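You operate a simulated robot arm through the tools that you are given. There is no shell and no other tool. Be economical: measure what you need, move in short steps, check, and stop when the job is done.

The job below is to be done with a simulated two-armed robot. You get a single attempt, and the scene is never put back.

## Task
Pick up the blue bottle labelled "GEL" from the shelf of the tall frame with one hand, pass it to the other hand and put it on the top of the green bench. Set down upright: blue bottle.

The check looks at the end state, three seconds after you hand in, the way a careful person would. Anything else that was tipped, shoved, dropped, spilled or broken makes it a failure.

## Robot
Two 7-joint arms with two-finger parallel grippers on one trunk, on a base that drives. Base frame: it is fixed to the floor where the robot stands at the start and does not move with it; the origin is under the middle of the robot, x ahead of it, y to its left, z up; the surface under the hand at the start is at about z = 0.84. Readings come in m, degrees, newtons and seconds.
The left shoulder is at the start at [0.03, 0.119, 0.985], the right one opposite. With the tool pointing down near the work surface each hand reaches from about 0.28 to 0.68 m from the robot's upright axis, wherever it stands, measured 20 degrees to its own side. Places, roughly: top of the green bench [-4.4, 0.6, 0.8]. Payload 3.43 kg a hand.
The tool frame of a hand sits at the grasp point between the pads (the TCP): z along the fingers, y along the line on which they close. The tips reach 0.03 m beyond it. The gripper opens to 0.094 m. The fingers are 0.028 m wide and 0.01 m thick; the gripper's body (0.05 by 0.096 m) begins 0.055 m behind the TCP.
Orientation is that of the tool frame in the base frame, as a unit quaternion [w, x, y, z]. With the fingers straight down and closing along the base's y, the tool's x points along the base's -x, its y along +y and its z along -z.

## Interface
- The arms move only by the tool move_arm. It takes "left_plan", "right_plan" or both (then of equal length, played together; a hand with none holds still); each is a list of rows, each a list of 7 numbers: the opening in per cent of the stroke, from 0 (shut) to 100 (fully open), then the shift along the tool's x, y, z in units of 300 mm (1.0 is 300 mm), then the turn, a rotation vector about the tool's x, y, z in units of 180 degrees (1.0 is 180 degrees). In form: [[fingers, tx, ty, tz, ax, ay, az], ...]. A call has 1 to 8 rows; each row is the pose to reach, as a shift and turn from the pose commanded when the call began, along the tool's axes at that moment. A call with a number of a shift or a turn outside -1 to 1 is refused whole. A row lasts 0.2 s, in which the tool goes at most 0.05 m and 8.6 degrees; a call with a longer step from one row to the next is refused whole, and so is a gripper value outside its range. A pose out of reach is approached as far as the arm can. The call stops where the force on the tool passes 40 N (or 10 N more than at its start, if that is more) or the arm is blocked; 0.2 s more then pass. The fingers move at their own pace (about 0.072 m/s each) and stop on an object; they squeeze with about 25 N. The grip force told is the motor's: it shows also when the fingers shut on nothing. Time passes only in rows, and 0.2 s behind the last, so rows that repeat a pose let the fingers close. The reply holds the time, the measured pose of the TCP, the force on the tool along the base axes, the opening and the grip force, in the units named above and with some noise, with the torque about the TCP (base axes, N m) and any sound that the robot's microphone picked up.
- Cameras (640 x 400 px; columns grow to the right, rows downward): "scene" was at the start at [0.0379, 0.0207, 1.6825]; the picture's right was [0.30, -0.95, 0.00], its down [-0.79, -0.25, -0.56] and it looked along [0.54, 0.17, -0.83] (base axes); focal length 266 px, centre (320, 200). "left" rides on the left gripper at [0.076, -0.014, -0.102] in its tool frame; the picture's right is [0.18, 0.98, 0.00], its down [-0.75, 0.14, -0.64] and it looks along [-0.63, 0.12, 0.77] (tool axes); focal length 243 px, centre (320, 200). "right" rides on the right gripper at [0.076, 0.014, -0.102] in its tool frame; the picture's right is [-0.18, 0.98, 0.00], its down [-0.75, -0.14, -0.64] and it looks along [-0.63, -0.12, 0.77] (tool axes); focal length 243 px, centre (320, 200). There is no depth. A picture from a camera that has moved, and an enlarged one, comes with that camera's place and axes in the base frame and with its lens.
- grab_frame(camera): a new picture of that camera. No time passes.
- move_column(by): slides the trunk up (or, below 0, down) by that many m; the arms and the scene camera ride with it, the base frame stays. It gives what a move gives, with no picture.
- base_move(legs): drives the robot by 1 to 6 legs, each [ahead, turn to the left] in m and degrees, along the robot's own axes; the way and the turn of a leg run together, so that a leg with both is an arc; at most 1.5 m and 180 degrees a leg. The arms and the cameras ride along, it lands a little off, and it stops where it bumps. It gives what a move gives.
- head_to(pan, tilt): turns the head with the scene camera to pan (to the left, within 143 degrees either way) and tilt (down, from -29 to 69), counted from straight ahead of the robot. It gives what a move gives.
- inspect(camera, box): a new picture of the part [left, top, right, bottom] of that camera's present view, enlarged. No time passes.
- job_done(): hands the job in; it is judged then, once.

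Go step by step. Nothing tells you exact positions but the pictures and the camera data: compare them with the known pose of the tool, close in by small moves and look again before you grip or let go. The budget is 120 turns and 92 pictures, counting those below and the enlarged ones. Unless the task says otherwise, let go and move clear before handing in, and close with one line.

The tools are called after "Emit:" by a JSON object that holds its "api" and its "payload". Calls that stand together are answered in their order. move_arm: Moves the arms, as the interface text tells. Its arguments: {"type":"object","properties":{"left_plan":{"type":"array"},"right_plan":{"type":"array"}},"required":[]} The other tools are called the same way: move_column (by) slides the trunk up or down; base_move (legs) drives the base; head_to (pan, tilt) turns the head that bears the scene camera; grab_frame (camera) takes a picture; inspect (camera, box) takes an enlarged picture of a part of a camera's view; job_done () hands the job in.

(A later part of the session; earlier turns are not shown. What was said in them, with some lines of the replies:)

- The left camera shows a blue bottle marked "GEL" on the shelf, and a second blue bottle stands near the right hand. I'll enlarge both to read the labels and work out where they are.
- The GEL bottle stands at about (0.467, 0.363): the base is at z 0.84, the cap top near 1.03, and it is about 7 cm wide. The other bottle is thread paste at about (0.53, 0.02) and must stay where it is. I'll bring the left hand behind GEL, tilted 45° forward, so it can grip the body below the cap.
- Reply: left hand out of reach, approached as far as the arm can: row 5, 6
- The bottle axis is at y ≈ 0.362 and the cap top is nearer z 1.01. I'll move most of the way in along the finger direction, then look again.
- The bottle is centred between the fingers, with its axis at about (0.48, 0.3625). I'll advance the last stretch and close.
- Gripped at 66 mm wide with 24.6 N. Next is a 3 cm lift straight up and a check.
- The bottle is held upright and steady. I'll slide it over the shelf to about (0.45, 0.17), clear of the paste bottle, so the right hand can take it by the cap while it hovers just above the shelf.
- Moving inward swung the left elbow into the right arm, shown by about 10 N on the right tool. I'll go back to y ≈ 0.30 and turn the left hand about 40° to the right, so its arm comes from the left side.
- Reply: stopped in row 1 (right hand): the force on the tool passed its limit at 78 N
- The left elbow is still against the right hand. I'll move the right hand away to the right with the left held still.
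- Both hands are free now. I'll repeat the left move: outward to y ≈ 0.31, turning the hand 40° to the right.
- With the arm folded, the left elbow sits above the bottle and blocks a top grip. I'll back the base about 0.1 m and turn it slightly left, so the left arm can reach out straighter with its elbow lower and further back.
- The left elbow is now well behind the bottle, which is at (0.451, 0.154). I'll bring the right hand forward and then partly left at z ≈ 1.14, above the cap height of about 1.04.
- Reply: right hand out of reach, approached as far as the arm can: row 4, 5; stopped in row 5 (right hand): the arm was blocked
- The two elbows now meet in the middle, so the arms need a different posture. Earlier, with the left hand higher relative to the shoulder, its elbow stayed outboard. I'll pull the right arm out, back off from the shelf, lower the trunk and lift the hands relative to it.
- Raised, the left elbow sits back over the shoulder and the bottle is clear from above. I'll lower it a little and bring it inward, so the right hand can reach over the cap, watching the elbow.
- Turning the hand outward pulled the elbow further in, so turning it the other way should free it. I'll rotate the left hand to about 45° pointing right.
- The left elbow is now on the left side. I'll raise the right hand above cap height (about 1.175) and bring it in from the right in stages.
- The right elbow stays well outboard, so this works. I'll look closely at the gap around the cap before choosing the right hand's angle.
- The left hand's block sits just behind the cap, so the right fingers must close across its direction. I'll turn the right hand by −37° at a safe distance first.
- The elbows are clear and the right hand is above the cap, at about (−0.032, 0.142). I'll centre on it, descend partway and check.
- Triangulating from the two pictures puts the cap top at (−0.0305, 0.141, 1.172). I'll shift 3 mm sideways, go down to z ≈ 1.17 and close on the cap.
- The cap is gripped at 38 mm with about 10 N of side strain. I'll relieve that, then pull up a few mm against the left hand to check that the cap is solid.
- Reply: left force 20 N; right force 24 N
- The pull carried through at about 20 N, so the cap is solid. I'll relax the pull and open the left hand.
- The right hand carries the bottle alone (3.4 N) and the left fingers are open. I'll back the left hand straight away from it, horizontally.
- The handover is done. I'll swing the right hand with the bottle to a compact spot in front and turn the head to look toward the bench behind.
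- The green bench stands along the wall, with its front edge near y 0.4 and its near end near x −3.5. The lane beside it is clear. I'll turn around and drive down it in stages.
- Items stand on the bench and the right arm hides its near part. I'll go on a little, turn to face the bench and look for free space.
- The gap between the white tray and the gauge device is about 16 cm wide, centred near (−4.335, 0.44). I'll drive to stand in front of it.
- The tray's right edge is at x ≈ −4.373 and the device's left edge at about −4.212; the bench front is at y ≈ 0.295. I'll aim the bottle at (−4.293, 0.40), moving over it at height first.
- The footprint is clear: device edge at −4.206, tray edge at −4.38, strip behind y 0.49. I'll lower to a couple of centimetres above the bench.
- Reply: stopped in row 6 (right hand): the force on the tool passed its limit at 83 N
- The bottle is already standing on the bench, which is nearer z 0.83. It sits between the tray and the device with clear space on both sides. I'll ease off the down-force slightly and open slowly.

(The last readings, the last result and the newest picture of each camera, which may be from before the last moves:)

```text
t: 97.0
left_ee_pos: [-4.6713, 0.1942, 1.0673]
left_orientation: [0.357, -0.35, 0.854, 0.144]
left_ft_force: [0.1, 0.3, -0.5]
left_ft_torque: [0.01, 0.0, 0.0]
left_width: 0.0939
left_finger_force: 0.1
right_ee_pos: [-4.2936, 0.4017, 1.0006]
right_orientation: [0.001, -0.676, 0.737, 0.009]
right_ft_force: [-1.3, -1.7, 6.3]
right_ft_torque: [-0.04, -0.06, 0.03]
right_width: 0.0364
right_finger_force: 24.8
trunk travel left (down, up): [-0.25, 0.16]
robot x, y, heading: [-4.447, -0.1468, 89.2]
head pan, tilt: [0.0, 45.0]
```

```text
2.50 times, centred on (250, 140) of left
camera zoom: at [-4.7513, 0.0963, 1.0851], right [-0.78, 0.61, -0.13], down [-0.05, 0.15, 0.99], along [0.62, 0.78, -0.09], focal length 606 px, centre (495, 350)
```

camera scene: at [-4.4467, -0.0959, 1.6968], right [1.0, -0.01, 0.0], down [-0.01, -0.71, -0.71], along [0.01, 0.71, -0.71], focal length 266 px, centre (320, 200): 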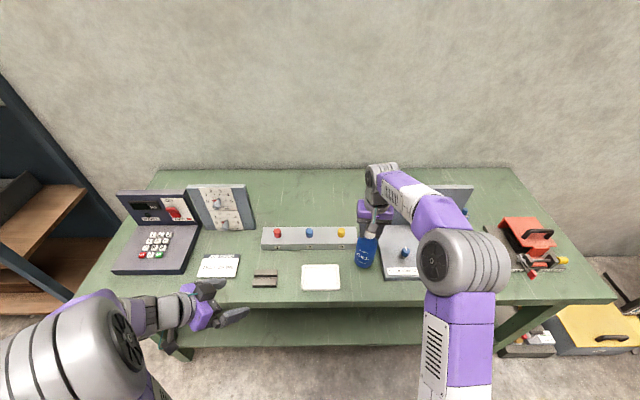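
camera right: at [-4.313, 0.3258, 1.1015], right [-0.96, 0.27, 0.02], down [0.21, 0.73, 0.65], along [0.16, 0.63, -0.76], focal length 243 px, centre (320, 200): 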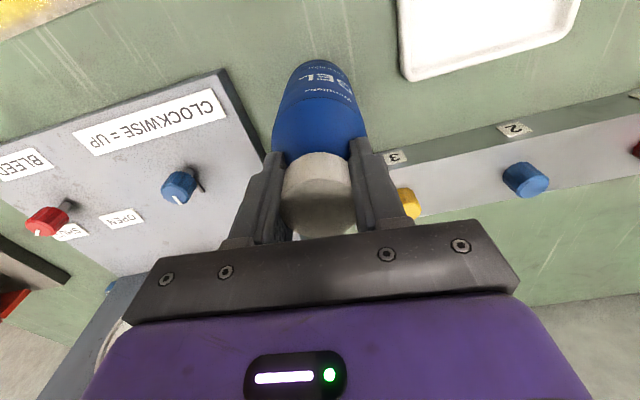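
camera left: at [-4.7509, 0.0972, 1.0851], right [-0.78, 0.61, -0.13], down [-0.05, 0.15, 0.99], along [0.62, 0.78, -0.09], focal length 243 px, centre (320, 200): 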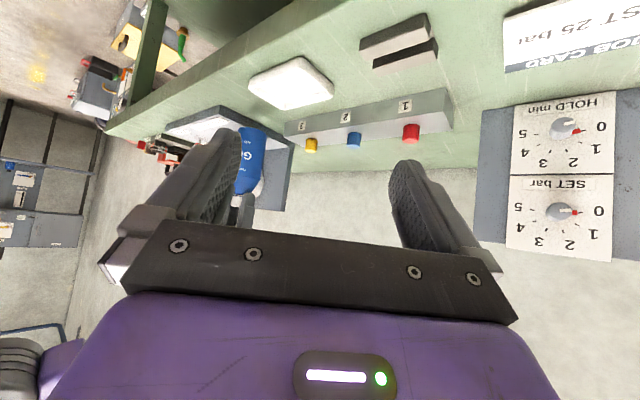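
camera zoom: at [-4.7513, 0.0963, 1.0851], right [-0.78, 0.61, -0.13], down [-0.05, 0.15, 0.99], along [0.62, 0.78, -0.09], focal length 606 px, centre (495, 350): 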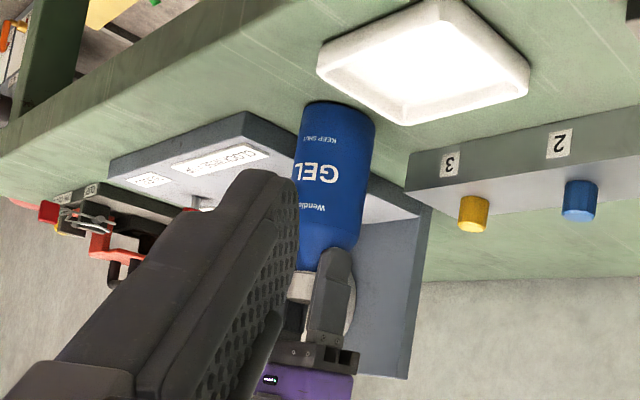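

Emit:
{"api": "move_arm", "payload": {"right_plan": [[42, 0, 0, 0, 0, 0, 0], [46, 0, 0, 0, 0, 0, 0], [55, 0, 0, 0, 0, 0, 0], [75, 0, 0, 0, 0, 0, 0], [100, 0, 0, 0, 0, 0, 0], [100, 0, 0, 0, 0, 0, 0]]}}

Emit:
{"api": "grab_frame", "payload": {"camera": "right"}}

Emit:
{"api": "inspect", "payload": {"camera": "left", "box": [160, 60, 340, 220]}}

```text
t: 98.4
left_ee_pos: [-4.6704, 0.1951, 1.0678]
left_orientation: [0.357, -0.349, 0.854, 0.143]
left_ft_force: [0.3, 0.4, -0.3]
left_ft_torque: [0.02, 0.0, 0.02]
left_width: 0.094
left_finger_force: 0.0
right_ee_pos: [-4.2931, 0.4018, 0.9991]
right_orientation: [0.001, -0.675, 0.738, 0.008]
right_ft_force: [0.0, 0.1, 0.6]
right_ft_torque: [0.0, 0.01, 0.01]
right_width: 0.0941
right_finger_force: 0.0
trunk travel left (down, up): [-0.25, 0.16]
robot x, y, heading: [-4.4457, -0.1451, 89.4]
head pan, tilt: [0.0, 45.0]
```

```text
26 pictures are left
camera right: at [-4.3125, 0.3268, 1.1012], right [-0.96, 0.27, 0.01], down [0.21, 0.73, 0.65], along [0.16, 0.63, -0.76], focal length 243 px, centre (320, 200)
```

right: 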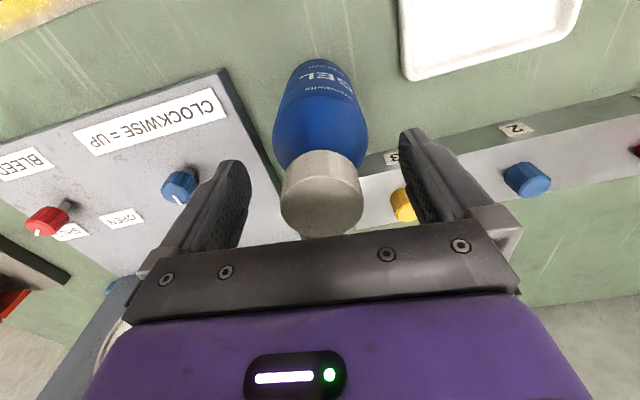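

```text
2.50 times, centred on (250, 140) of left
camera zoom: at [-4.7509, 0.097, 1.085], right [-0.78, 0.61, -0.13], down [-0.05, 0.15, 0.99], along [0.62, 0.78, -0.09], focal length 606 px, centre (495, 350)
```

zoom: 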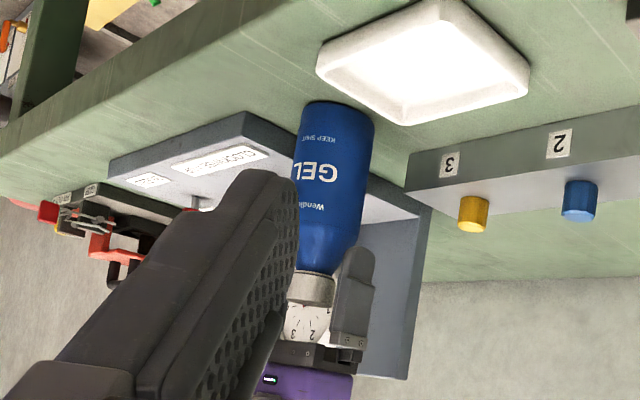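

The bottle stands by itself, upright. I'll raise the right hand straight up, clear of it.

Emit:
{"api": "move_arm", "payload": {"right_plan": [[100, 0, 0, -0.08, 0, 0, 0], [100, 0, 0, -0.2, 0, 0, 0], [100, 0, 0, -0.34, 0, 0, 0], [100, 0, 0, -0.48, 0, 0, 0], [100, 0.12, 0, -0.52, 0, 0, 0], [100, 0.26, 0, -0.52, 0, 0, 0], [100, 0.4, 0, -0.52, 0, 0, 0]]}}

Emit:
{"api": "base_move", "payload": {"legs": [[-0.15, 0]]}}

Emit:
{"api": "grab_frame", "payload": {"camera": "scene"}}

Emit:
{"api": "grab_frame", "payload": {"camera": "left"}}

```text
t: 100.0
left_ee_pos: [-4.6702, 0.1943, 1.0677]
left_orientation: [0.357, -0.35, 0.854, 0.144]
left_ft_force: [0.0, -0.3, -0.1]
left_ft_torque: [0.02, -0.01, 0.02]
left_width: 0.0939
left_finger_force: 0.2
right_ee_pos: [-4.3026, 0.284, 1.1549]
right_orientation: [0.0, -0.675, 0.738, 0.009]
right_ft_force: [0.1, -0.2, 0.6]
right_ft_torque: [0.02, 0.0, -0.01]
right_width: 0.0943
right_finger_force: 0.2
trunk travel left (down, up): [-0.25, 0.16]
robot x, y, heading: [-4.4462, -0.1426, 89.3]
head pan, tilt: [0.0, 45.0]
```

```text
t: 101.3
left_ee_pos: [-4.6727, 0.0503, 1.0677]
left_orientation: [0.358, -0.351, 0.853, 0.145]
left_ft_force: [-0.5, 0.8, -0.1]
left_ft_torque: [0.01, 0.02, 0.02]
left_width: 0.094
left_finger_force: 0.1
right_ee_pos: [-4.3054, 0.1404, 1.1539]
right_orientation: [0.001, -0.677, 0.736, 0.009]
right_ft_force: [0.6, -0.9, 0.1]
right_ft_torque: [0.02, 0.02, -0.03]
right_width: 0.0943
right_finger_force: 0.0
trunk travel left (down, up): [-0.25, 0.16]
robot x, y, heading: [-4.4458, -0.2922, 89.5]
head pan, tilt: [0.0, 45.0]
```

```text
24 pictures are left
camera scene: at [-4.4482, -0.2417, 1.6968], right [1.0, -0.01, 0.0], down [-0.01, -0.71, -0.71], along [0.01, 0.71, -0.71], focal length 266 px, centre (320, 200)
```

scene: 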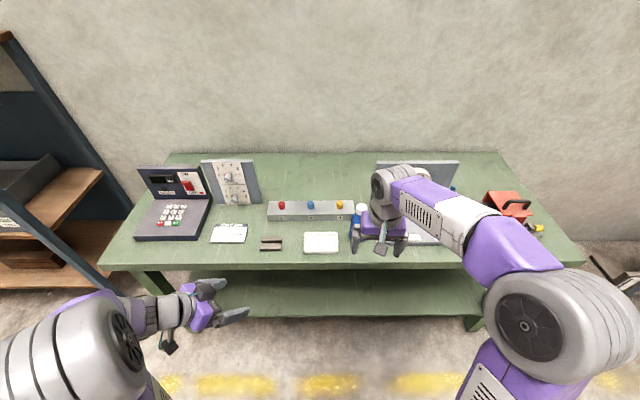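

```text
23 pictures are left
camera left: at [-4.7529, -0.0488, 1.0853], right [-0.78, 0.61, -0.13], down [-0.05, 0.15, 0.99], along [0.62, 0.78, -0.09], focal length 243 px, centre (320, 200)
```

left: 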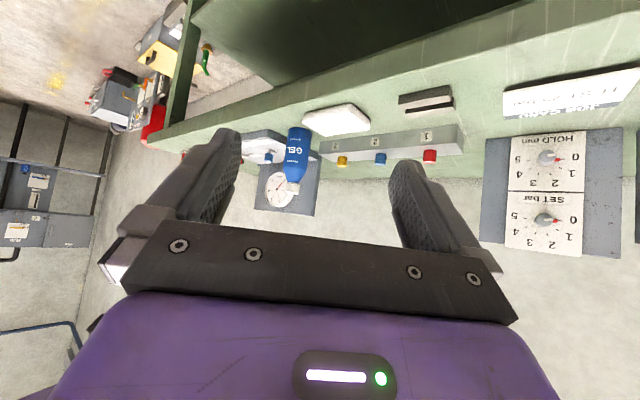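

The GEL bottle stands upright on the green bench, nothing around it has moved, and both hands are clear. I'm handing in.

Emit:
{"api": "job_done", "payload": {}}

```text
The job is handed in.
```

The blue GEL bottle was picked up with the left hand, passed to the right hand, and now stands upright on the green bench between the white tray and the gauge device.
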